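You operate a simulated robot arm through the tools that you are given. There is no shell and no other tool.

Carry out the task below with a simulated robot arm. There is one attempt and no reset: what you move stays moved.

TASK
Swap the mixed-up cards and roll the two cartons on the bed to the end.
Fine: each card goes into the pocket of the carton with its lot number.

The check looks at the end state, three seconds after you hand in, the way a careful person would. Anything else that was tipped, shoved, dropped, spilled or broken makes it a failure.

THE ROBOT
A 6-joint arm with a two-finger gripper, fixed in place. Base frame: the origin is on the floor under the middle of its stand, x ahead of it, y to its left, z up. Lengths are in m, angles in degrees, forces in N, time in s.
It reaches about 1.572 m from its shoulder. Its first joint turns from -166.0 to 166.0 degrees. Payload 2.45 kg.
The TCP is the grasp point between the finger pads, 0.02 m short of the fingertips. In the tool frame z runs along the fingers and y along their closing line. The gripper opens to 0.14 m; its body begins 0.168 m behind the TCP.
Orientation is told as [roll, pitch, yaw] about the base's x, y, z axes, in that order, counted from this pose: with the fingers straight down and closing along the base's y, the tool's x points along the base's -x, its y along +y and its z along -z.

THE INTERFACE
- The arm moves only by the tool drive_tool. Its argument "increments" is text: rows parted by semicolons, each of 7 numbers parted by spaces: the shift along the tool's x, y, z in units of 150 mm (1.0 is 150 mm), then the turn, a rotation vector about the tool's x, y, z in units of 180 degrees (1.0 is 180 degrees), then the finger opening in m, from 0 to 0.14. In form: tx ty tz ax ay az grip; .... A call has 1 to 20 rows; each row is the pose to reach, as a shift and turn from the pose commanded when the call began, along the tool's axes at that moment. A call with a number of a shift or a turn outside -1 to 1 is refused whole. Each row takes 0.2 s and may step no farther than 0.05 m and 8.6 degrees from the row before; otherwise, or with a gripper value out of range, the whole call is refused. A pose out of reach is approached as far as the arm can. The call stops where the force on the tool passes 90 N (or 10 N more than at its start, if that is more) or the arm is blocked; 0.2 s more then pass. Each finger travels about 0.045 m/s and halts on what it meets, pressing with about 30 N; the grip force reading is that of the motor and also rises with nothing between the fingers. The clock runs only during rows and for 0.2 s after the last one: add rows that repeat a pose to give the fingers time. It gives the time, the measured TCP pose, the force on the tool (base axes), the opening and the grip force at its end, in the units of the frame above (readings bear some noise), with the torque about the TCP (base axes, N m) and any sound that the robot's microphone picked up.
- Cameras (640 x 400 px; columns grow to the right, rows downward): "scene" is fixed at [0.0549, 0.4914, 1.5369]; the picture's right is [-0.28, -0.96, 0.00], its down [-0.35, 0.10, -0.93] and it looks along [0.89, -0.26, -0.37] (base axes); focal length 333 px, centre (320, 200). "wrist" rides on the gripper at [0.078, 0.011, -0.209] in the tool frame; the picture's right is [-0.14, 0.99, 0.00], its down [-0.92, -0.13, -0.37] and it looks along [-0.37, -0.05, 0.93] (tool axes); focal length 280 px, centre (320, 200). There is no depth. A picture from a camera that has moved, and an enlarged one, comes with that camera's place and axes in the base frame and with its lens. The place of the scene camera against the robot may be out by one fixed shift of up to 0.012 m in any direction.
- grab_frame(camera): a new picture of that camera. It takes no simulated time.
- inspect(camera, box): a new picture of the part [left, top, right, bottom] of that camera's present view, enlarged. It takes no simulated time.
- hand_in(): hands the job in; it is judged then, once.

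Places have to be worked out from the pictures, the camera data and where the tool is seen. Open the gripper and draw the arm clear of the work before you hand the job in, unless the task says otherwise.

The tools are called after ">>>" by a JSON object that holds its "api" and its "payload". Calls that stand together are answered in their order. drive_tool: Moves the arm, as the interface text tells. Its arguments: {"type":"object","properties":{"increments":{"type":"string"}},"required":["increments"]} The other tools are called the same way: grab_frame (camera) takes a picture; inspect (camera, box) takes an enlarged picture of a part of a camera's view; hand_in () hands the job in.

At the start:

```text
clock: 0.0
tool_pos: [0.5407, 0.1674, 1.4656]
tool_rot: [0.1, 0.0, 0.0]
contact_force: [-1.2, -0.3, -0.1]
moment: [-0.01, 0.01, 0.0]
opening: 0.1398
gripper_force: 0.1
```

scene: 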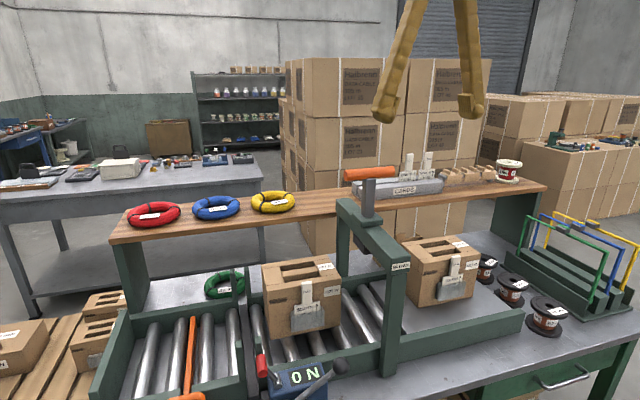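
wrist: 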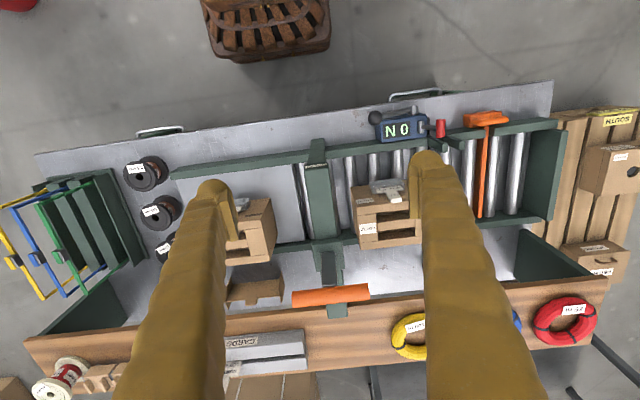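

I begin by looking closely at the cartons, cards and the bed.

>>> {"api": "inspect", "payload": {"camera": "scene", "box": [240, 220, 400, 400]}}

>>> {"api": "inspect", "payload": {"camera": "scene", "box": [380, 220, 540, 320]}}

>>> {"api": "inspect", "payload": {"camera": "scene", "box": [320, 140, 540, 240]}}

>>> {"api": "inspect", "payload": {"camera": "scene", "box": [60, 260, 280, 400]}}

>>> {"api": "inspect", "payload": {"camera": "wrist", "box": [160, 100, 480, 300]}}

```text
2.22 times, centred on (320, 310) of scene
camera zoom: at [0.0549, 0.4914, 1.5369], right [-0.28, -0.96, 0.0], down [-0.35, 0.1, -0.93], along [0.89, -0.26, -0.37], focal length 740 px, centre (320, -44)
```

zoom: 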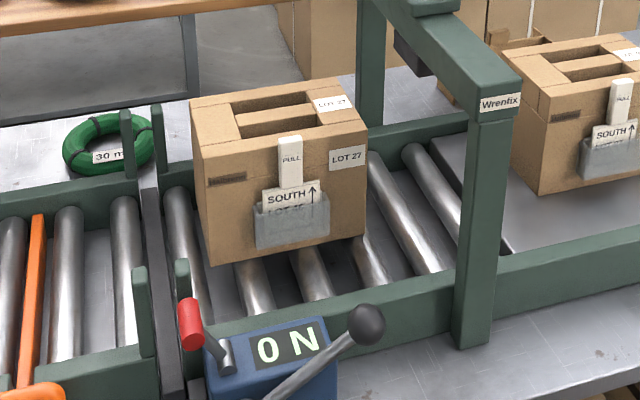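

```text
4.00 times, centred on (460, 270) of scene
camera zoom: at [0.0549, 0.4914, 1.5369], right [-0.28, -0.96, 0.0], down [-0.35, 0.1, -0.93], along [0.89, -0.26, -0.37], focal length 1331 px, centre (-240, -80)
```

zoom: 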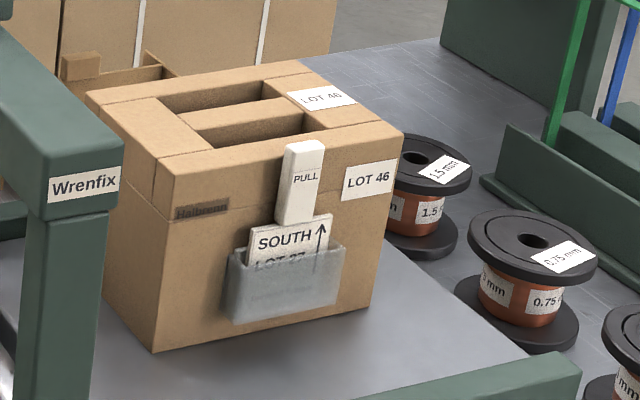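

```text
2.91 times, centred on (430, 190) of scene
camera zoom: at [0.0549, 0.4914, 1.5369], right [-0.28, -0.96, 0.0], down [-0.35, 0.1, -0.93], along [0.89, -0.26, -0.37], focal length 968 px, centre (0, 229)
```

zoom: 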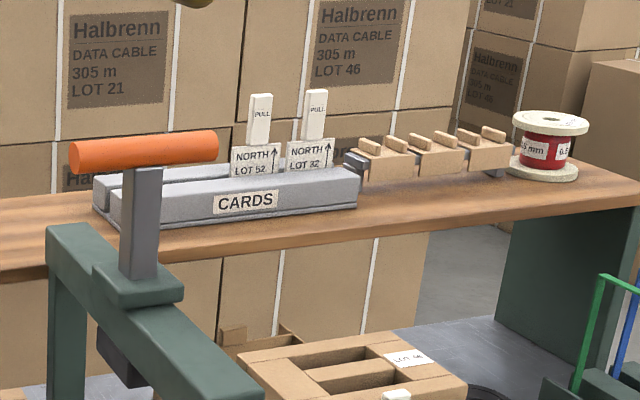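

```text
2.86 times, centred on (170, 330) of scene
camera zoom: at [0.0549, 0.4914, 1.5369], right [-0.28, -0.96, 0.0], down [-0.35, 0.1, -0.93], along [0.89, -0.26, -0.37], focal length 951 px, centre (749, -171)
```

zoom: 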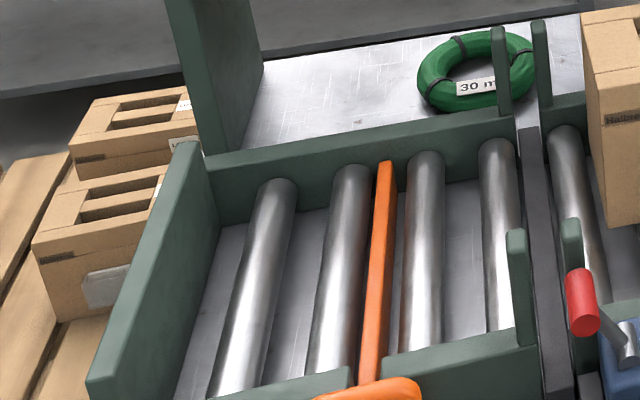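

```text
2.00 times, centred on (320, 200) of wrist
camera zoom: at [0.4632, 0.1766, 1.6753], right [0.14, 0.99, 0.0], down [0.92, -0.13, 0.37], along [0.37, -0.05, -0.93], focal length 561 px, centre (320, 200)
```

zoom: 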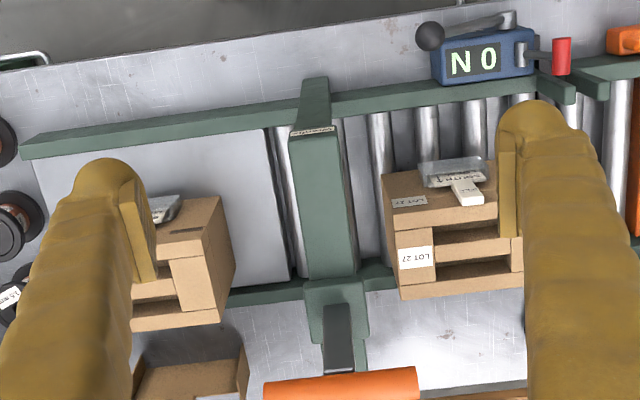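

From the two views, carton 27's top label is at about (0.824, 0.252, 1.015), and carton 27 holds the LOT 46 card while carton 46 holds the LOT 27 card. I move the wrist camera lower and tilt it forward to study the front faces, the pocket, the control box and the orange stop.

>>> {"api": "drive_tool", "payload": {"increments": "0 0.11 0.2 0 -0.0333 0 0.14; 0 0.22 0.4 0 -0.0667 0 0.14; 0 0.33 0.6 0 -0.1 0 0.14; 0 0.44 0.8 0 -0.1333 0 0.14; 0 0.55 1.0 0 -0.1667 0 0.14; 0 0.55 1.0 0 -0.1667 0 0.14"}}

>>> {"api": "grab_frame", "payload": {"camera": "wrist"}}

>>> {"api": "grab_frame", "payload": {"camera": "scene"}}

```text
clock: 1.4
tool_pos: [0.5394, 0.2503, 1.3157]
tool_rot: [0.0, -30.1, -0.1]
contact_force: [-0.4, -0.7, -0.7]
moment: [0.01, 0.04, -0.03]
opening: 0.1399
gripper_force: 0.0
```

```text
taken
camera wrist: at [0.3674, 0.2604, 1.4578], right [0.12, 0.99, 0.07], down [0.61, -0.13, 0.78], along [0.78, -0.05, -0.62], focal length 280 px, centre (320, 200)
```

wrist: 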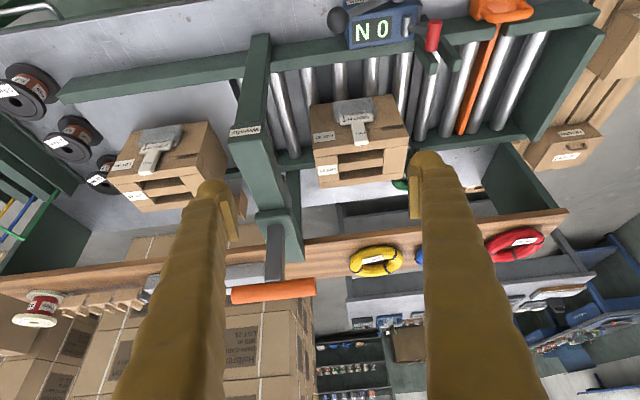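

```text
taken
```

scene: 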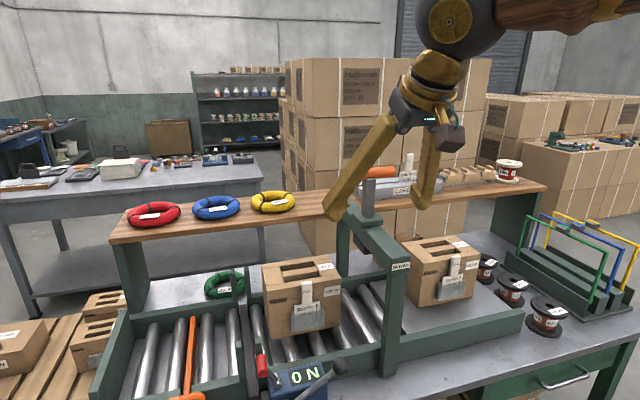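

The wrist picture is upside down but usable. I zoom on the bed, the blue box and the cartons.

>>> {"api": "inspect", "payload": {"camera": "wrist", "box": [280, 0, 600, 200]}}

>>> {"api": "inspect", "payload": {"camera": "wrist", "box": [300, 80, 420, 200]}}

>>> {"api": "inspect", "payload": {"camera": "wrist", "box": [90, 50, 290, 230]}}

>>> {"api": "inspect", "payload": {"camera": "scene", "box": [150, 300, 350, 400]}}

```text
2.00 times, centred on (440, 100) of wrist
camera zoom: at [0.3674, 0.2604, 1.4578], right [0.12, 0.99, 0.07], down [0.61, -0.13, 0.78], along [0.78, -0.05, -0.62], focal length 561 px, centre (80, 400)
```

zoom: 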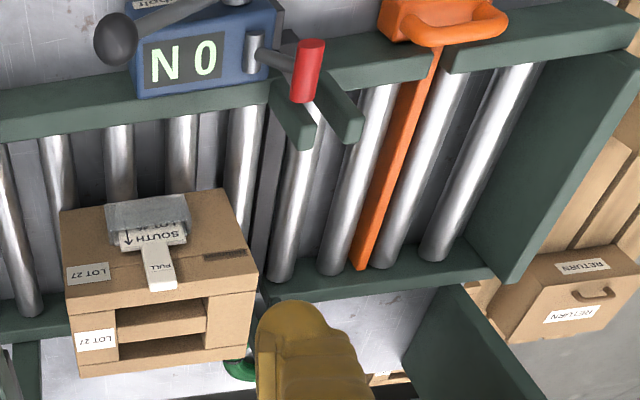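

```text
3.33 times, centred on (360, 140) of wrist
camera zoom: at [0.3674, 0.2604, 1.4578], right [0.12, 0.99, 0.07], down [0.61, -0.13, 0.78], along [0.78, -0.05, -0.62], focal length 935 px, centre (187, 400)
```

zoom: 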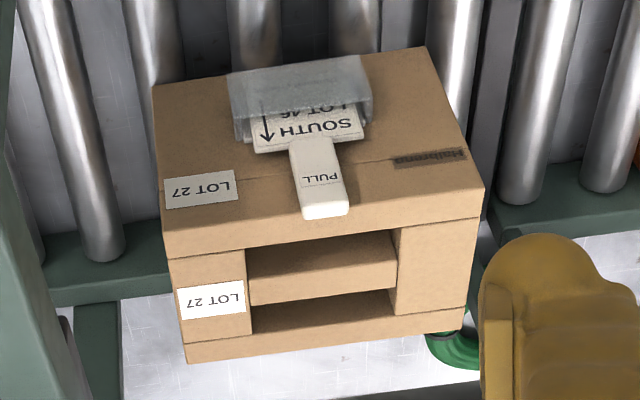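

```text
2.22 times, centred on (190, 140) of wrist
camera zoom: at [0.3674, 0.2604, 1.4578], right [0.12, 0.99, 0.07], down [0.61, -0.13, 0.78], along [0.78, -0.05, -0.62], focal length 623 px, centre (609, 333)
```

zoom: 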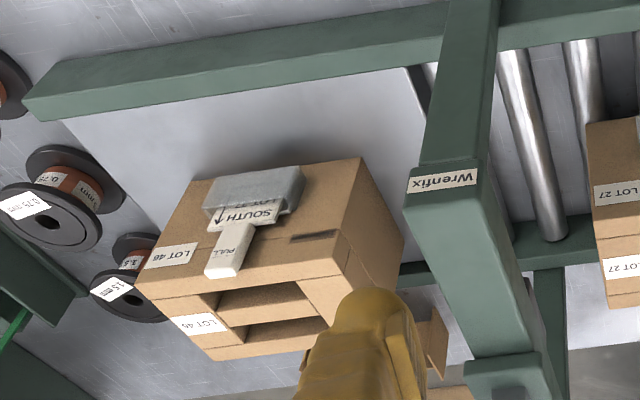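

```text
3.20 times, centred on (250, 350) of scene
camera zoom: at [0.0549, 0.4914, 1.5369], right [-0.28, -0.96, 0.0], down [-0.35, 0.1, -0.93], along [0.89, -0.26, -0.37], focal length 1065 px, centre (544, -280)
```

zoom: 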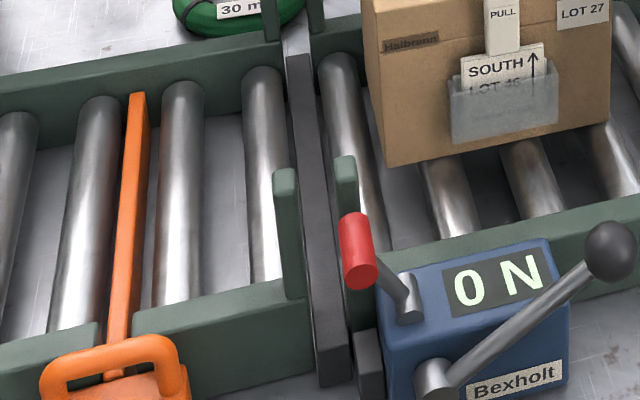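

Carton 27's front face is near x=0.775 (y 0.22–0.43, z 0.842–1.015) and carton 46's near x=0.762 (y −0.22 to −0.01). I zoom tightly on the control box, orange stop, slot bar and the cards rack to understand the mechanisms.

>>> {"api": "inspect", "payload": {"camera": "wrist", "box": [325, 0, 445, 75]}}

>>> {"api": "inspect", "payload": {"camera": "wrist", "box": [440, 0, 560, 75]}}

>>> {"api": "inspect", "payload": {"camera": "scene", "box": [340, 140, 460, 215]}}

>>> {"api": "inspect", "payload": {"camera": "scene", "box": [200, 270, 300, 340]}}

>>> {"api": "inspect", "payload": {"camera": "scene", "box": [330, 190, 420, 280]}}

>>> {"api": "inspect", "payload": {"camera": "scene", "box": [0, 280, 130, 390]}}

```text
5.33 times, centred on (385, 38) of wrist
camera zoom: at [0.3674, 0.2604, 1.4578], right [0.12, 0.99, 0.07], down [0.61, -0.13, 0.78], along [0.78, -0.05, -0.62], focal length 1495 px, centre (-27, 1067)
```

zoom: 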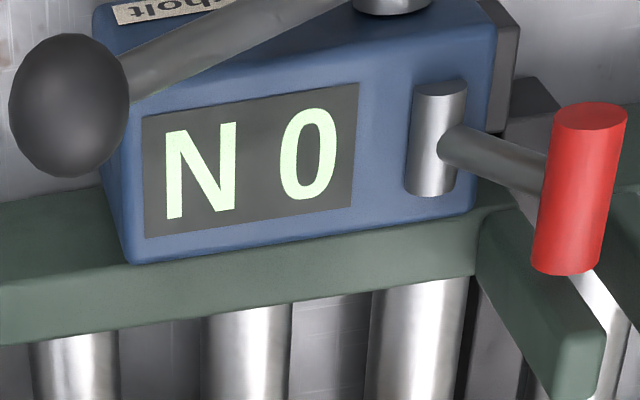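

```text
5.33 times, centred on (500, 38) of wrist
camera zoom: at [0.3674, 0.2604, 1.4578], right [0.12, 0.99, 0.07], down [0.61, -0.13, 0.78], along [0.78, -0.05, -0.62], focal length 1495 px, centre (-640, 1067)
```

zoom: 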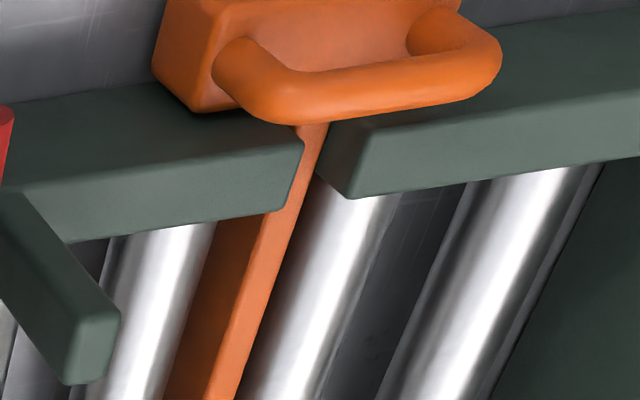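

```text
5.33 times, centred on (400, 178) of scene
camera zoom: at [0.0549, 0.4914, 1.5369], right [-0.28, -0.96, 0.0], down [-0.35, 0.1, -0.93], along [0.89, -0.26, -0.37], focal length 1775 px, centre (-107, 320)
```

zoom: 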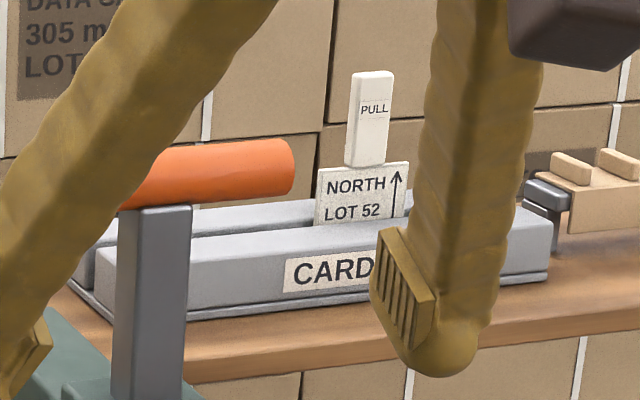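

```text
5.71 times, centred on (250, 305) of scene
camera zoom: at [0.0549, 0.4914, 1.5369], right [-0.28, -0.96, 0.0], down [-0.35, 0.1, -0.93], along [0.89, -0.26, -0.37], focal length 1902 px, centre (720, -400)
```

zoom: 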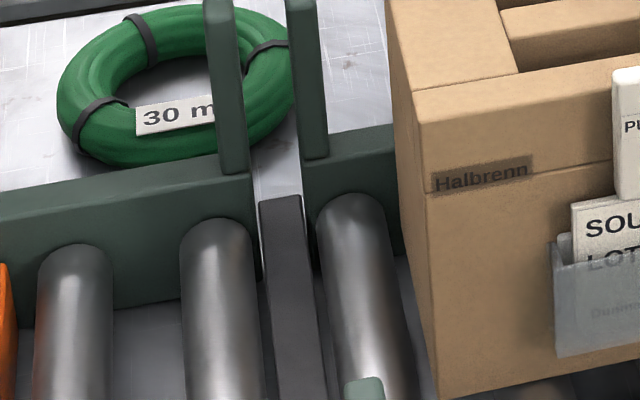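

```text
4.44 times, centred on (375, 235) of scene
camera zoom: at [0.0549, 0.4914, 1.5369], right [-0.28, -0.96, 0.0], down [-0.35, 0.1, -0.93], along [0.89, -0.26, -0.37], focal length 1479 px, centre (76, 44)
```

zoom: 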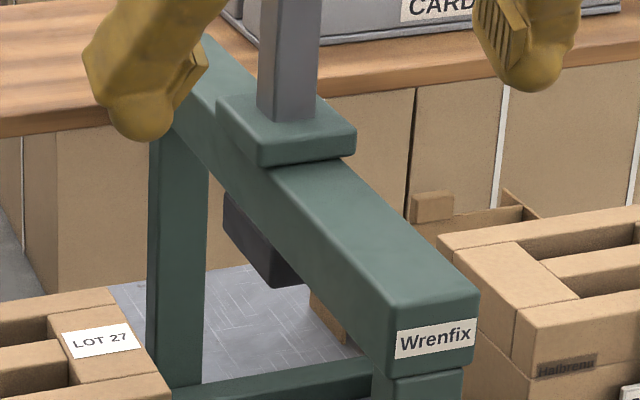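

```text
3.64 times, centred on (65, 335) of scene
camera zoom: at [0.0549, 0.4914, 1.5369], right [-0.28, -0.96, 0.0], down [-0.35, 0.1, -0.93], along [0.89, -0.26, -0.37], focal length 1210 px, centre (1247, -291)
```

zoom: 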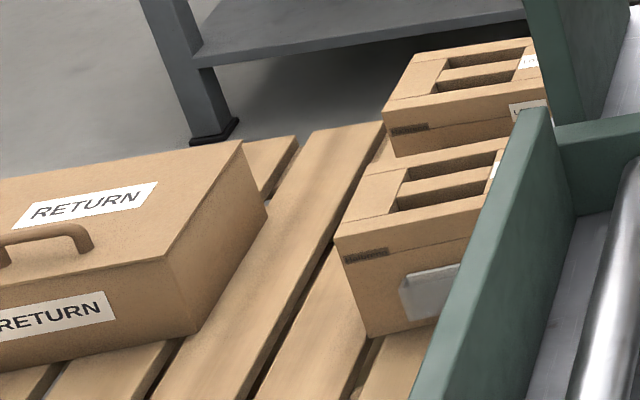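

The slot bar looks flush with the roller tops and the orange blade stands ~15 mm proud near y=0.63, in front of the end plate at about y=0.77, so the blade must come out. I move the camera toward the orange stop's handle for a closer look.

>>> {"api": "drive_tool", "payload": {"increments": "0.182 0.2 0.049 0 0 0 0.14; 0.364 0.4 0.098 0 0 0 0.14; 0.547 0.6 0.146 0 0 0 0.14; 0.729 0.8 0.195 0 0 0 0.14; 0.911 1.0 0.244 0 0 0 0.14; 0.911 1.0 0.244 0 0 0 0.14"}}

>>> {"api": "grab_frame", "payload": {"camera": "wrist"}}

```text
clock: 2.8
tool_pos: [0.4386, 0.3967, 1.2164]
tool_rot: [0.1, -30.0, 0.0]
contact_force: [-0.8, -0.1, -0.5]
moment: [0.02, 0.01, 0.02]
opening: 0.14
gripper_force: 0.1
```

```text
taken
camera wrist: at [0.2674, 0.4066, 1.3596], right [0.12, 0.99, 0.07], down [0.61, -0.13, 0.78], along [0.78, -0.05, -0.62], focal length 280 px, centre (320, 200)
```

wrist: 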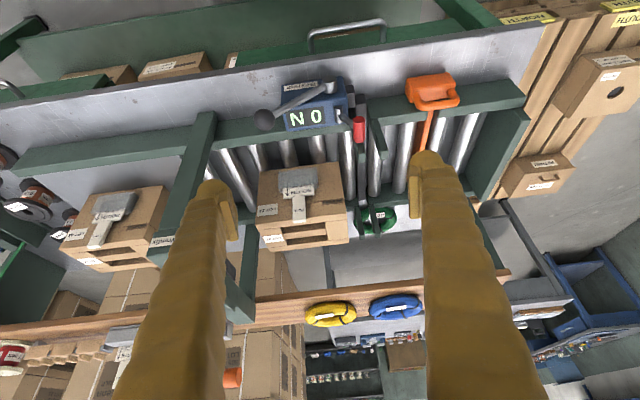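

Now zoom onto the orange handle, control box, gate slot and carton from this lower viewpoint.

>>> {"api": "inspect", "payload": {"camera": "wrist", "box": [390, 60, 480, 150]}}

>>> {"api": "inspect", "payload": {"camera": "wrist", "box": [245, 70, 405, 230]}}

>>> {"api": "inspect", "payload": {"camera": "wrist", "box": [245, 155, 355, 255]}}

>>> {"api": "inspect", "payload": {"camera": "wrist", "box": [270, 70, 380, 140]}}

```text
4.44 times, centred on (435, 105) of wrist
camera zoom: at [0.2674, 0.4066, 1.3596], right [0.12, 0.99, 0.07], down [0.61, -0.13, 0.78], along [0.78, -0.05, -0.62], focal length 1246 px, centre (-191, 622)
```

zoom: 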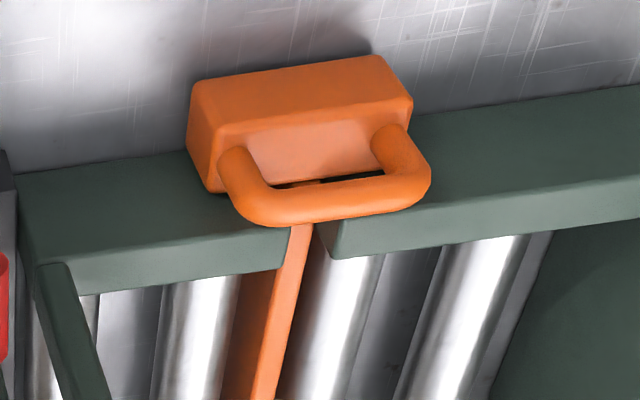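

```text
2.50 times, centred on (325, 150) of wrist
camera zoom: at [0.2674, 0.4066, 1.3596], right [0.12, 0.99, 0.07], down [0.61, -0.13, 0.78], along [0.78, -0.05, -0.62], focal length 701 px, centre (308, 325)
```

zoom: 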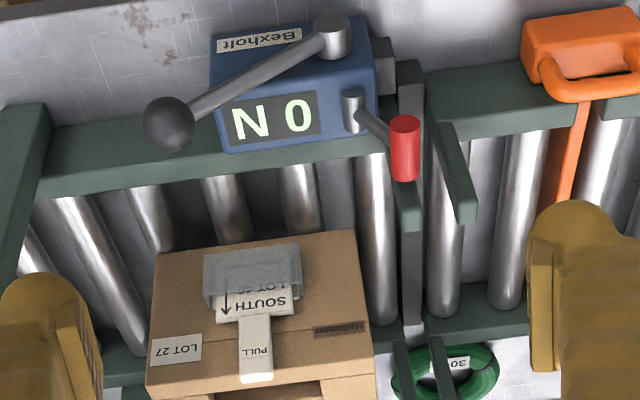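

```text
4.00 times, centred on (300, 205) of wrist
camera zoom: at [0.2674, 0.4066, 1.3596], right [0.12, 0.99, 0.07], down [0.61, -0.13, 0.78], along [0.78, -0.05, -0.62], focal length 1122 px, centre (400, 180)
```

zoom: 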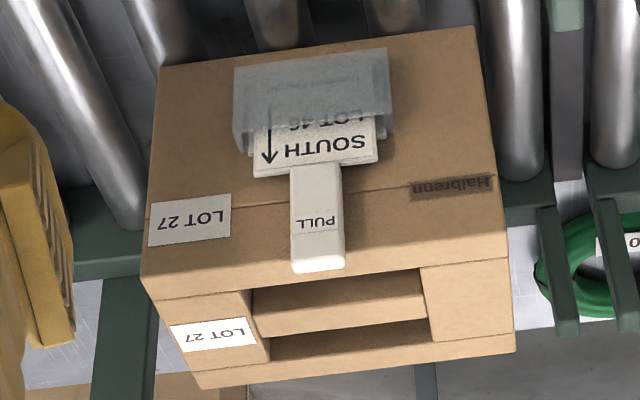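

```text
5.71 times, centred on (325, 105) of wrist
camera zoom: at [0.2674, 0.4066, 1.3596], right [0.12, 0.99, 0.07], down [0.61, -0.13, 0.78], along [0.78, -0.05, -0.62], focal length 1602 px, centre (291, 743)
```

zoom: 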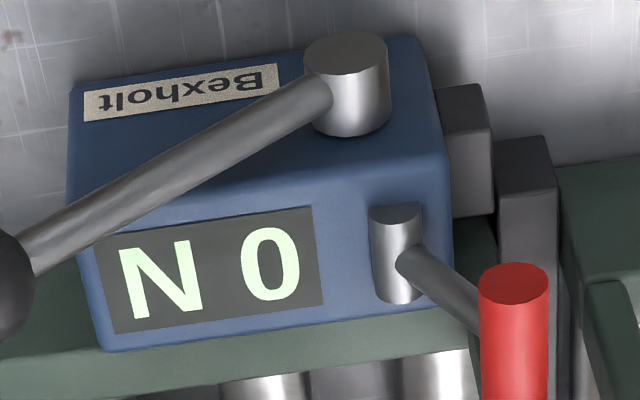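

The Bexholt box looks like a strap tensioner (0 N reading) and is not needed. I now zoom on my own fingers to measure the pad width, since the tab sits very close to the carton face.

>>> {"api": "inspect", "payload": {"camera": "wrist", "box": [180, 160, 260, 260]}}

>>> {"api": "inspect", "payload": {"camera": "wrist", "box": [380, 130, 480, 230]}}

>>> {"api": "inspect", "payload": {"camera": "scene", "box": [200, 60, 460, 260]}}

```text
4.00 times, centred on (220, 210) of wrist
camera zoom: at [0.2674, 0.4066, 1.3596], right [0.12, 0.99, 0.07], down [0.61, -0.13, 0.78], along [0.78, -0.05, -0.62], focal length 1122 px, centre (720, 160)
```

zoom: 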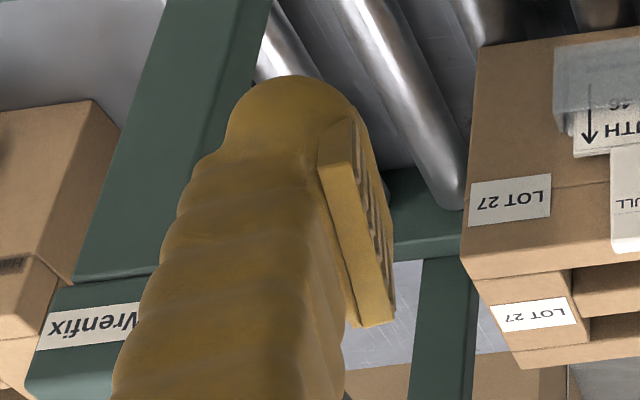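

```text
4.00 times, centred on (430, 180) of wrist
camera zoom: at [0.2674, 0.4066, 1.3596], right [0.12, 0.99, 0.07], down [0.61, -0.13, 0.78], along [0.78, -0.05, -0.62], focal length 1122 px, centre (-120, 280)
```

zoom: 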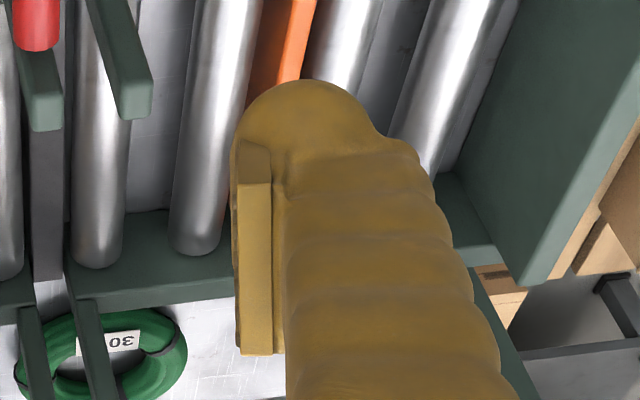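

```text
2.00 times, centred on (330, 160) of scene
camera zoom: at [0.0549, 0.4914, 1.5369], right [-0.28, -0.96, 0.0], down [-0.35, 0.1, -0.93], along [0.89, -0.26, -0.37], focal length 666 px, centre (300, 280)
```

zoom: 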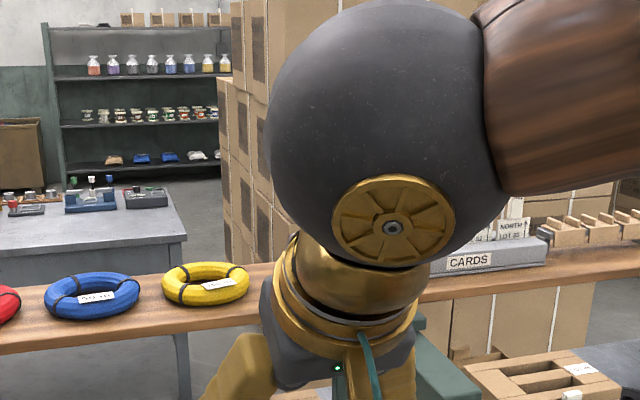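

My pads appear about ±19 mm wide along tool x and ±20 mm along z. I need precise tab and pocket positions, so I take high-zoom wrist pictures of carton 27's card here for triangulation.

>>> {"api": "inspect", "payload": {"camera": "wrist", "box": [276, 160, 356, 210]}}

>>> {"api": "inspect", "payload": {"camera": "wrist", "box": [276, 200, 356, 250]}}

>>> {"api": "inspect", "payload": {"camera": "scene", "box": [280, 270, 344, 340]}}

```text
8.00 times, centred on (316, 185) of wrist
camera zoom: at [0.2674, 0.4066, 1.3596], right [0.12, 0.99, 0.07], down [0.61, -0.13, 0.78], along [0.78, -0.05, -0.62], focal length 2243 px, centre (352, 320)
```

zoom: 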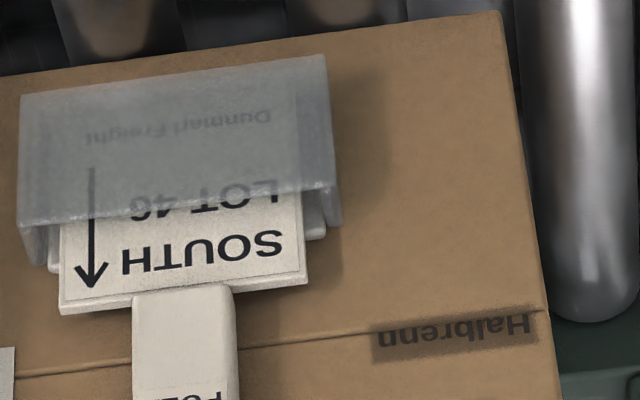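

```text
8.00 times, centred on (316, 225) of wrist
camera zoom: at [0.2674, 0.4066, 1.3596], right [0.12, 0.99, 0.07], down [0.61, -0.13, 0.78], along [0.78, -0.05, -0.62], focal length 2243 px, centre (352, 0)
```

zoom: 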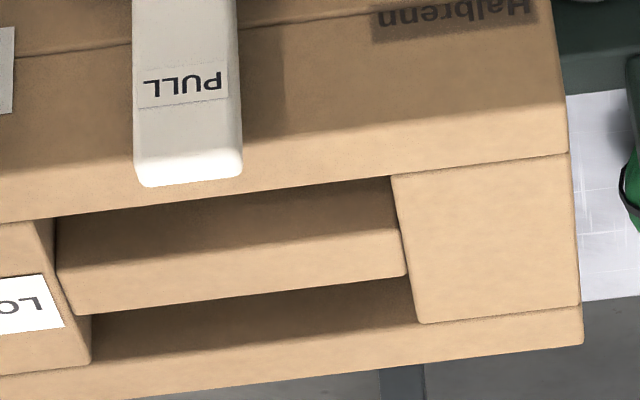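

```text
5.71 times, centred on (312, 305) of scene
camera zoom: at [0.0549, 0.4914, 1.5369], right [-0.28, -0.96, 0.0], down [-0.35, 0.1, -0.93], along [0.89, -0.26, -0.37], focal length 1902 px, centre (366, -400)
```

zoom: 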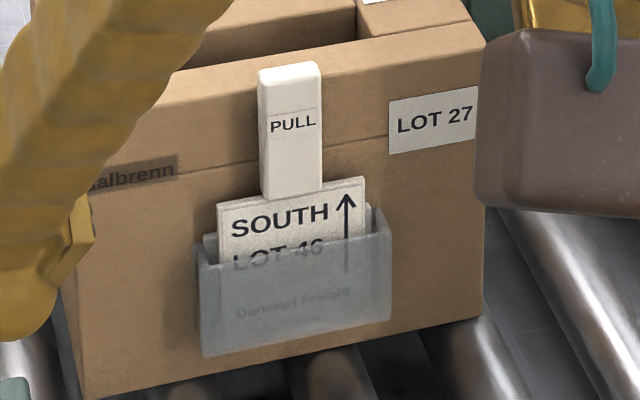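

I see the card, its tab, and the pocket clearly. For an accurate fix I go to a near-overhead viewpoint with a vertical tool and take the same zooms.

>>> {"api": "drive_tool", "payload": {"increments": "-0.197 -0.089 0.062 0 0.0333 0 0.14; -0.394 -0.178 0.124 0 0.0667 0 0.14; -0.592 -0.267 0.187 0 0.1 0 0.14; -0.789 -0.356 0.249 0 0.1333 0 0.14; -0.986 -0.445 0.311 0 0.1667 0 0.14; -0.986 -0.445 0.311 0 0.1667 0 0.14"}}

>>> {"api": "grab_frame", "payload": {"camera": "wrist"}}

>>> {"api": "grab_frame", "payload": {"camera": "scene"}}

```text
clock: 4.2
tool_pos: [0.5916, 0.3333, 1.2512]
tool_rot: [-0.1, 0.0, 0.1]
contact_force: [-1.0, 0.3, -1.1]
moment: [-0.01, 0.03, 0.02]
opening: 0.1399
gripper_force: 0.2
```

```text
taken
camera wrist: at [0.5135, 0.3431, 1.46], right [0.14, 0.99, 0.0], down [0.92, -0.13, 0.37], along [0.36, -0.05, -0.93], focal length 280 px, centre (320, 200)
```

wrist: 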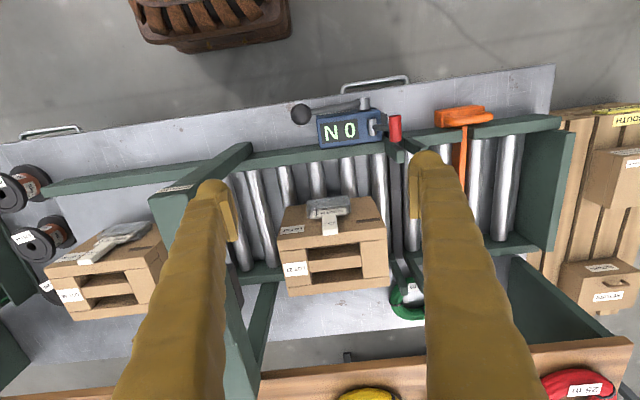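

```text
taken
```

scene: 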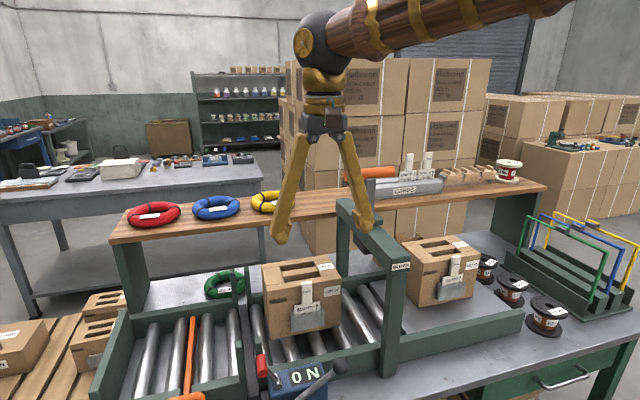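

I take the matching high zooms from overhead.

>>> {"api": "inspect", "payload": {"camera": "wrist", "box": [290, 190, 370, 240]}}

>>> {"api": "inspect", "payload": {"camera": "wrist", "box": [270, 190, 400, 300]}}

>>> {"api": "inspect", "payload": {"camera": "wrist", "box": [380, 90, 580, 290]}}

>>> {"api": "inspect", "payload": {"camera": "wrist", "box": [30, 200, 190, 330]}}

```text
8.00 times, centred on (330, 215) of wrist
camera zoom: at [0.5135, 0.3431, 1.46], right [0.14, 0.99, 0.0], down [0.92, -0.13, 0.37], along [0.36, -0.05, -0.93], focal length 2243 px, centre (240, 80)
```

zoom: 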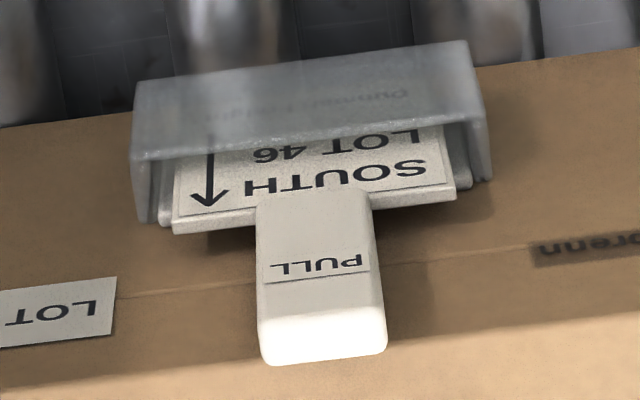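

```text
3.64 times, centred on (335, 245) of wrist
camera zoom: at [0.5135, 0.3431, 1.46], right [0.14, 0.99, 0.0], down [0.92, -0.13, 0.37], along [0.36, -0.05, -0.93], focal length 1020 px, centre (266, 36)
```

zoom: 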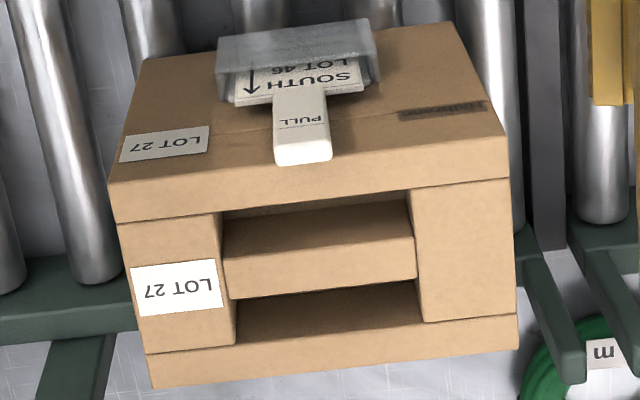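

```text
2.00 times, centred on (480, 190) of wrist
camera zoom: at [0.5135, 0.3431, 1.46], right [0.14, 0.99, 0.0], down [0.92, -0.13, 0.37], along [0.36, -0.05, -0.93], focal length 561 px, centre (0, 220)
```

zoom: 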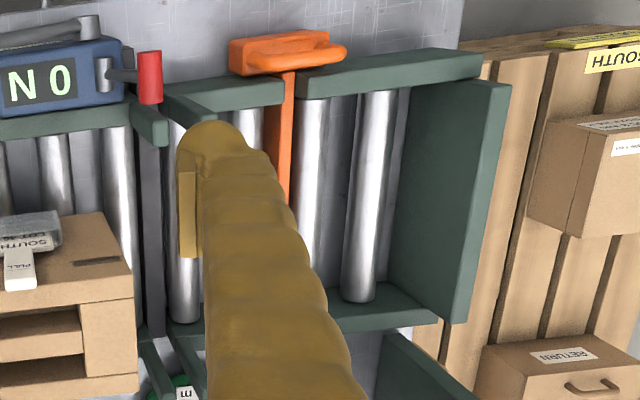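

```text
3.08 times, centred on (110, 265) of wrist
camera zoom: at [0.5135, 0.3431, 1.46], right [0.14, 0.99, 0.0], down [0.92, -0.13, 0.37], along [0.36, -0.05, -0.93], focal length 863 px, centre (966, 0)
```

zoom: 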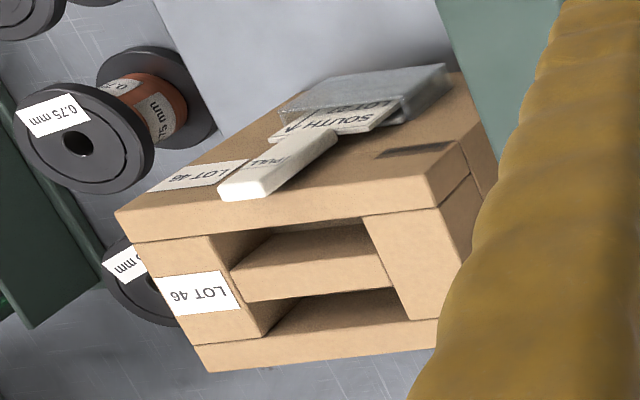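

The triangulation gives the tab top near (0.745, 0.329, 1.03) and pocket rim near x=0.737, z=0.942, but the carton face angle is ambiguous. I take tighter zooms of carton corners to resolve it.

>>> {"api": "inspect", "payload": {"camera": "wrist", "box": [350, 185, 400, 245]}}

>>> {"api": "inspect", "payload": {"camera": "wrist", "box": [270, 195, 320, 255]}}

>>> {"api": "inspect", "payload": {"camera": "scene", "box": [255, 255, 345, 345]}}

```text
6.67 times, centred on (375, 215) of wrist
camera zoom: at [0.5135, 0.3431, 1.46], right [0.14, 0.99, 0.0], down [0.92, -0.13, 0.37], along [0.36, -0.05, -0.93], focal length 1869 px, centre (-47, 100)
```

zoom: 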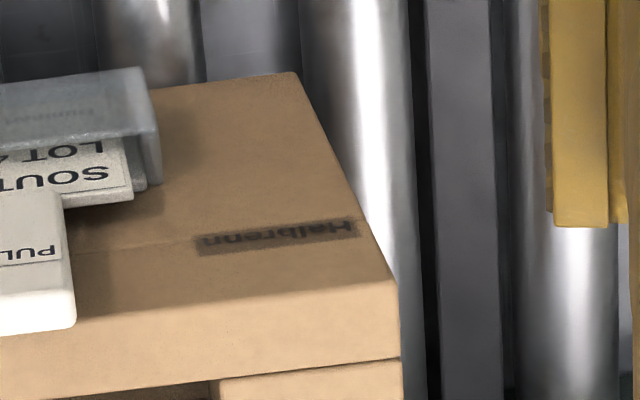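

```text
6.67 times, centred on (295, 225) of wrist
camera zoom: at [0.5135, 0.3431, 1.46], right [0.14, 0.99, 0.0], down [0.92, -0.13, 0.37], along [0.36, -0.05, -0.93], focal length 1869 px, centre (487, 33)
```

zoom: 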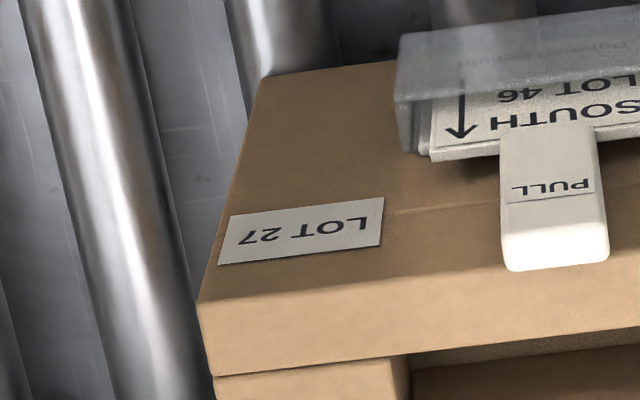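

```text
4.44 times, centred on (300, 300) of scene
camera zoom: at [0.0549, 0.4914, 1.5369], right [-0.28, -0.96, 0.0], down [-0.35, 0.1, -0.93], along [0.89, -0.26, -0.37], focal length 1479 px, centre (409, -244)
```

zoom: 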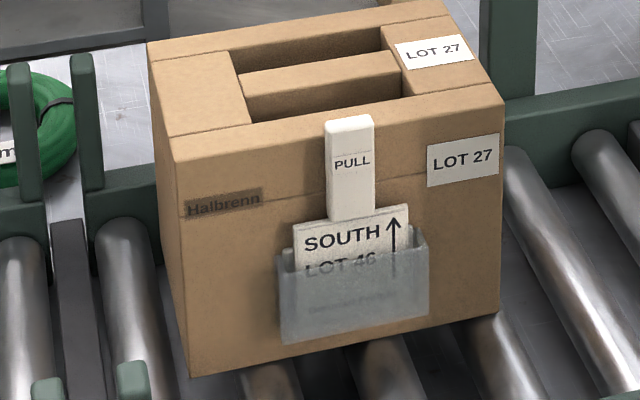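

The corrected reading makes sense now: carton 27 spans x 0.756–0.885, y 0.231–0.427, z 0.863–1.019, the pocket projects to x≈0.737, and the tab (x≈0.740–0.750, y≈0.329) tops out at z≈1.031. Next I raise the arm and go look at the CARDS rack as a parking spot.

>>> {"api": "drive_tool", "payload": {"increments": "0 0 -0.3 0 0 0 0.14; 0 0 -0.6 0 0 0 0.14; 0 0 -0.9 0 0 0 0.14; -0.2 -0.25 -1 0 0 0 0.14; -0.4 -0.5 -1 0 0 0 0.14; -0.6 -0.75 -1 0 0 0 0.14; -0.8 -1 -1 0 0 0 0.14; -0.8 -1 -1 0 0 0 0.14"}}

>>> {"api": "drive_tool", "payload": {"increments": "-0.2 -0.25 -0.1 0 0 0 0.14; -0.4 -0.5 -0.2 0 0 0 0.14; -0.6 -0.75 -0.3 0 0 0 0.14; -0.8 -1 -0.4 0 0 0 0.14; -0.8 -1 -0.4 0 0 0 0.14"}}

>>> {"api": "drive_tool", "payload": {"increments": "0 -0.25 0 0 0 0 0.14; 0 -0.5 0 0 0 0 0.14; 0 -0.75 0 0 0 0 0.14; 0 -0.8 0 0 0 0 0.14"}}

>>> {"api": "grab_frame", "payload": {"camera": "wrist"}}

>>> {"api": "grab_frame", "payload": {"camera": "scene"}}

```text
refused: row 4 steps farther than a row can; nothing moved
```

```text
refused: row 1 steps farther than a row can; nothing moved
```

```text
clock: 5.2
tool_pos: [0.591, 0.212, 1.2505]
tool_rot: [0.0, 0.0, 0.0]
contact_force: [-0.2, -0.6, -0.6]
moment: [0.05, 0.01, -0.03]
opening: 0.1402
gripper_force: 0.0
```

```text
taken
camera wrist: at [0.5135, 0.2233, 1.4604], right [0.14, 0.99, 0.0], down [0.92, -0.13, 0.37], along [0.37, -0.05, -0.93], focal length 280 px, centre (320, 200)
```

wrist: 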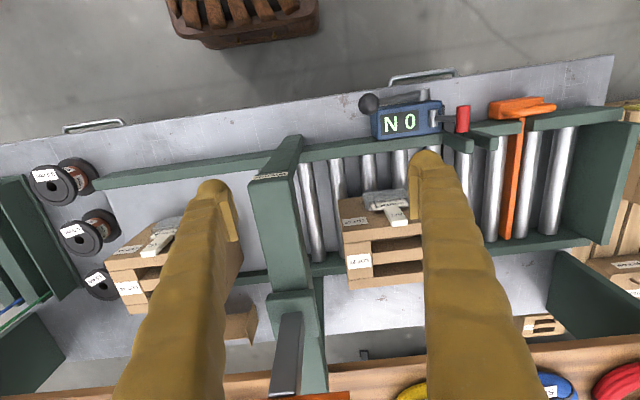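

```text
taken
```

scene: 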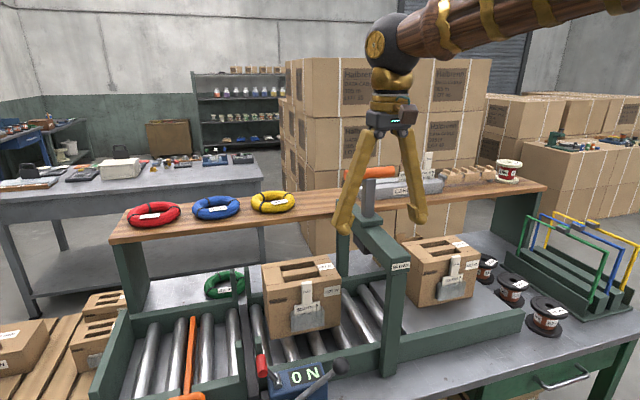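

Two calls were refused for step size and only the last y-shift ran, which is harmless (TCP at 0.591, 0.212, 1.25). I now raise straight up, one call at a time.

>>> {"api": "drive_tool", "payload": {"increments": "0 0 -0.25 0 0 0 0.14; 0 0 -0.5 0 0 0 0.14; 0 0 -0.75 0 0 0 0.14; -0.2 -0.2 -1 0 0 0 0.14; -0.4 -0.4 -1 0 0 0 0.14; -0.6 -0.6 -1 0 0 0 0.14; -0.8 -0.8 -1 0 0 0 0.14; -1 -1 -1 0 0 0 0.14; -1 -1 -1 0 0 0 0.14"}}

```text
refused: row 4 steps farther than a row can; nothing moved
```

Row 4 still combined too much; I separate the vertical and lateral parts.

>>> {"api": "drive_tool", "payload": {"increments": "0 0 -0.25 0 0 0 0.14; 0 0 -0.5 0 0 0 0.14; 0 0 -0.75 0 0 0 0.14; 0 0 -1 0 0 0 0.14; -0.2 -0.2 -1 0 0 0 0.14; -0.4 -0.4 -1 0 0 0 0.14; -0.6 -0.6 -1 0 0 0 0.14; -0.8 -0.8 -1 0 0 0 0.14; -1 -1 -1 0 0 0 0.14; -1 -1 -1 0 0 0 0.14"}}

```text
clock: 7.4
tool_pos: [0.7415, 0.0633, 1.3988]
tool_rot: [0.0, 0.1, 0.1]
contact_force: [0.4, -0.1, 0.0]
moment: [-0.01, -0.03, 0.02]
opening: 0.14
gripper_force: 0.1
```

Now at (0.74, 0.06, 1.40). I continue toward the rack with one more lateral shift.

>>> {"api": "drive_tool", "payload": {"increments": "-0.144 -0.2 -0.03 0 0 0 0.14; -0.288 -0.4 -0.06 0 0 0 0.14; -0.432 -0.6 -0.09 0 0 0 0.14; -0.576 -0.8 -0.12 0 0 0 0.14; -0.72 -1 -0.15 0 0 0 0.14; -0.72 -1 -0.15 0 0 0 0.14"}}

>>> {"api": "grab_frame", "payload": {"camera": "wrist"}}

>>> {"api": "inspect", "payload": {"camera": "wrist", "box": [200, 100, 440, 400]}}

>>> {"api": "inspect", "payload": {"camera": "scene", "box": [340, 130, 500, 230]}}

```text
clock: 8.8
tool_pos: [0.8484, -0.0872, 1.4208]
tool_rot: [0.0, 0.0, 0.2]
contact_force: [0.5, -1.5, -1.2]
moment: [-0.01, -0.02, -0.02]
opening: 0.1401
gripper_force: 0.1
```

```text
taken
camera wrist: at [0.7718, -0.0777, 1.6309], right [0.14, 0.99, 0.0], down [0.92, -0.13, 0.37], along [0.37, -0.05, -0.93], focal length 280 px, centre (320, 200)
```

wrist: 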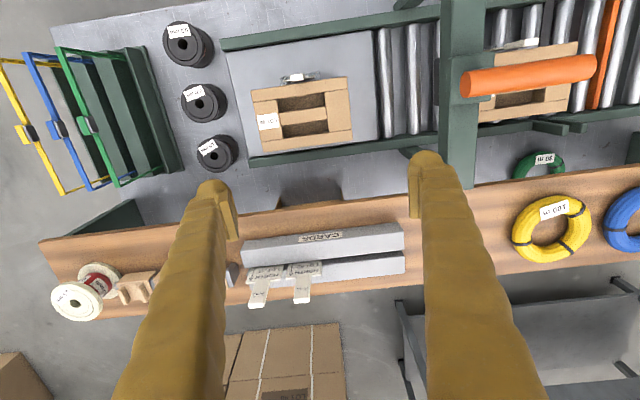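

```text
1.33 times, centred on (320, 250) of wrist
camera zoom: at [0.7718, -0.0777, 1.6309], right [0.14, 0.99, 0.0], down [0.92, -0.13, 0.37], along [0.37, -0.05, -0.93], focal length 374 px, centre (320, 133)
```

zoom: 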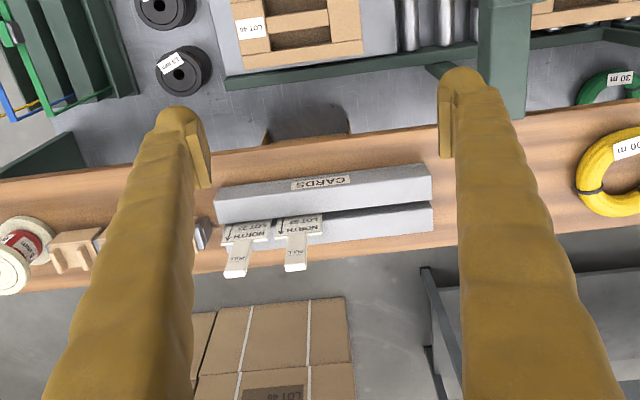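

```text
4.00 times, centred on (420, 180) of scene
camera zoom: at [0.0549, 0.4914, 1.5369], right [-0.28, -0.96, 0.0], down [-0.35, 0.1, -0.93], along [0.89, -0.26, -0.37], focal length 1331 px, centre (-80, 280)
```

zoom: 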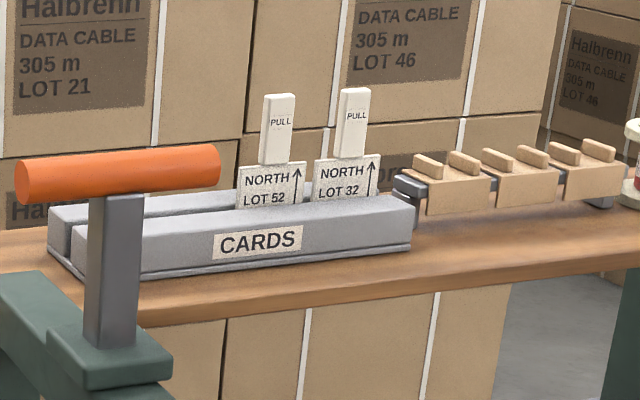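

The rack is two bars with a groove in which the cards stand, and its left (+y) half is empty – a good parking spot. I zoom to measure the groove, and look at carton 46 from above too.

>>> {"api": "inspect", "payload": {"camera": "wrist", "box": [235, 215, 415, 315]}}

>>> {"api": "inspect", "payload": {"camera": "wrist", "box": [240, 60, 370, 170]}}

>>> {"api": "inspect", "payload": {"camera": "wrist", "box": [330, 215, 420, 285]}}

>>> {"api": "inspect", "payload": {"camera": "wrist", "box": [430, 0, 640, 160]}}

```text
3.56 times, centred on (325, 265) of wrist
camera zoom: at [0.7718, -0.0777, 1.6309], right [0.14, 0.99, 0.0], down [0.92, -0.13, 0.37], along [0.37, -0.05, -0.93], focal length 997 px, centre (302, -31)
```

zoom: 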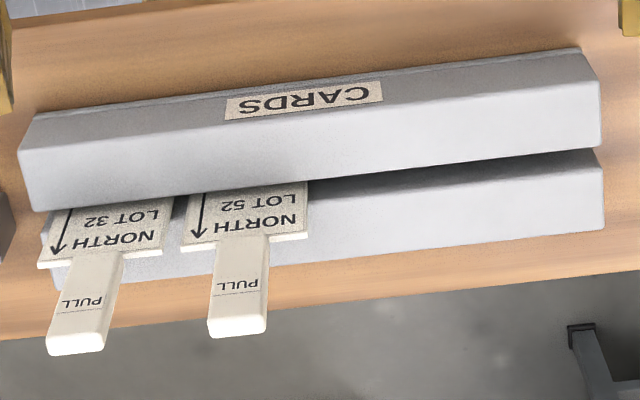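

```text
3.64 times, centred on (305, 115) of wrist
camera zoom: at [0.7718, -0.0777, 1.6309], right [0.14, 0.99, 0.0], down [0.92, -0.13, 0.37], along [0.37, -0.05, -0.93], focal length 1020 px, centre (374, 509)
```

zoom: 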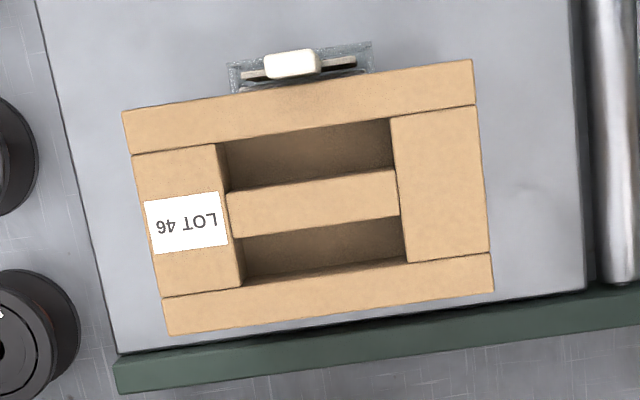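

```text
5.71 times, centred on (375, 250) of wrist
camera zoom: at [0.7718, -0.0777, 1.6309], right [0.14, 0.99, 0.0], down [0.92, -0.13, 0.37], along [0.37, -0.05, -0.93], focal length 1602 px, centre (6, -86)
```

zoom: 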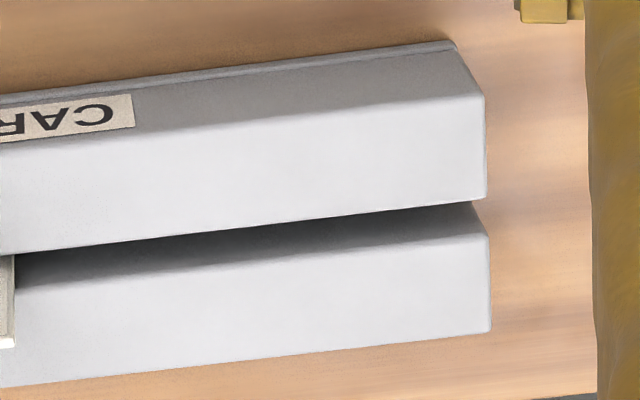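

```text
2.50 times, centred on (535, 80) of wrist
camera zoom: at [0.7718, -0.0777, 1.6309], right [0.14, 0.99, 0.0], down [0.92, -0.13, 0.37], along [0.37, -0.05, -0.93], focal length 701 px, centre (-218, 500)
```

zoom: 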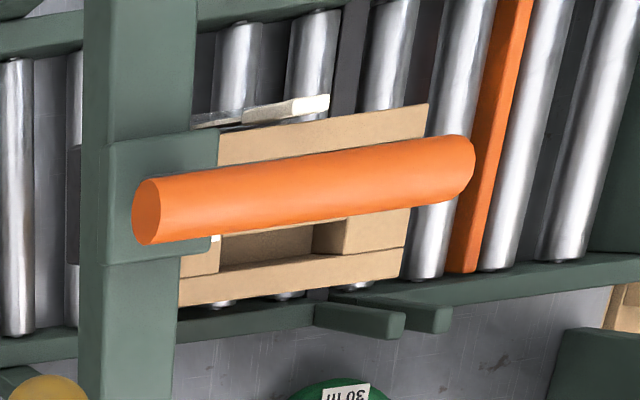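

Carton 46 sits squarely at x 0.760–0.887, y −0.220 to −0.022, with its tab at (0.749, −0.119); the rack groove is at x≈1.089–1.105, top z≈1.155, free for y > −0.11. I now travel back at this safe height toward carton 27 to take its LOT 46 card.

>>> {"api": "drive_tool", "payload": {"increments": "0.16 0.2 0 0 0 0 0.14; 0.32 0.4 0 0 0 0 0.14; 0.48 0.6 0 0 0 0 0.14; 0.64 0.8 0 0 0 0 0.14; 0.8 1 0 0 0 0 0.14"}}

```text
clock: 10.0
tool_pos: [0.7282, 0.0619, 1.4204]
tool_rot: [0.0, 0.2, -0.1]
contact_force: [-0.1, 0.3, -0.4]
moment: [-0.01, 0.04, 0.0]
opening: 0.14
gripper_force: 0.1
```

Clear so far; two more steps in +y bring me over carton 27's tab.

>>> {"api": "drive_tool", "payload": {"increments": "0 0.25 0 0 0 0 0.14; 0 0.5 0 0 0 0 0.14; 0 0.75 0 0 0 0 0.14; 0 1 0 0 0 0 0.14"}}

>>> {"api": "drive_tool", "payload": {"increments": "0 0.26 0 0 0 0 0.14; 0 0.52 0 0 0 0 0.14; 0 0.78 0.2 0 0 0 0.14; 0 0.78 0.5 0 0 0 0.14; 0 0.78 0.75 0 0 0 0.14; 0 0.78 1 0 0 0 0.14; 0 0.78 1 0 0 0 0.14"}}

>>> {"api": "grab_frame", "payload": {"camera": "wrist"}}

>>> {"api": "inspect", "payload": {"camera": "wrist", "box": [220, 60, 440, 200]}}

```text
clock: 11.0
tool_pos: [0.729, 0.2098, 1.4223]
tool_rot: [0.0, 0.0, 0.1]
contact_force: [0.5, 0.3, 0.2]
moment: [-0.02, 0.01, -0.02]
opening: 0.1398
gripper_force: 0.0
```

```text
clock: 12.6
tool_pos: [0.7292, 0.328, 1.2735]
tool_rot: [0.0, 0.0, -0.1]
contact_force: [0.2, 0.1, -0.2]
moment: [-0.01, -0.02, -0.02]
opening: 0.1399
gripper_force: 0.1
```

```text
taken
camera wrist: at [0.6513, 0.3393, 1.4824], right [0.14, 0.99, 0.0], down [0.92, -0.13, 0.37], along [0.37, -0.05, -0.93], focal length 280 px, centre (320, 200)
```

wrist: 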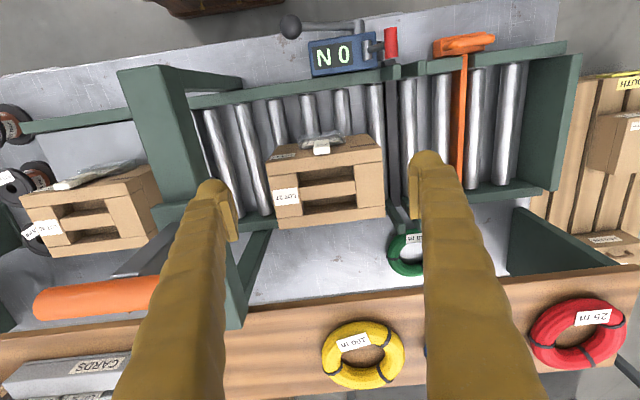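

```text
2.86 times, centred on (330, 130) of wrist
camera zoom: at [0.6513, 0.3393, 1.4824], right [0.14, 0.99, 0.0], down [0.92, -0.13, 0.37], along [0.37, -0.05, -0.93], focal length 801 px, centre (291, 400)
```

zoom: 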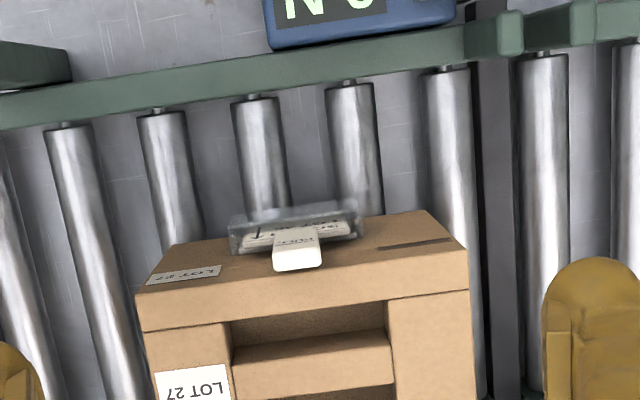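

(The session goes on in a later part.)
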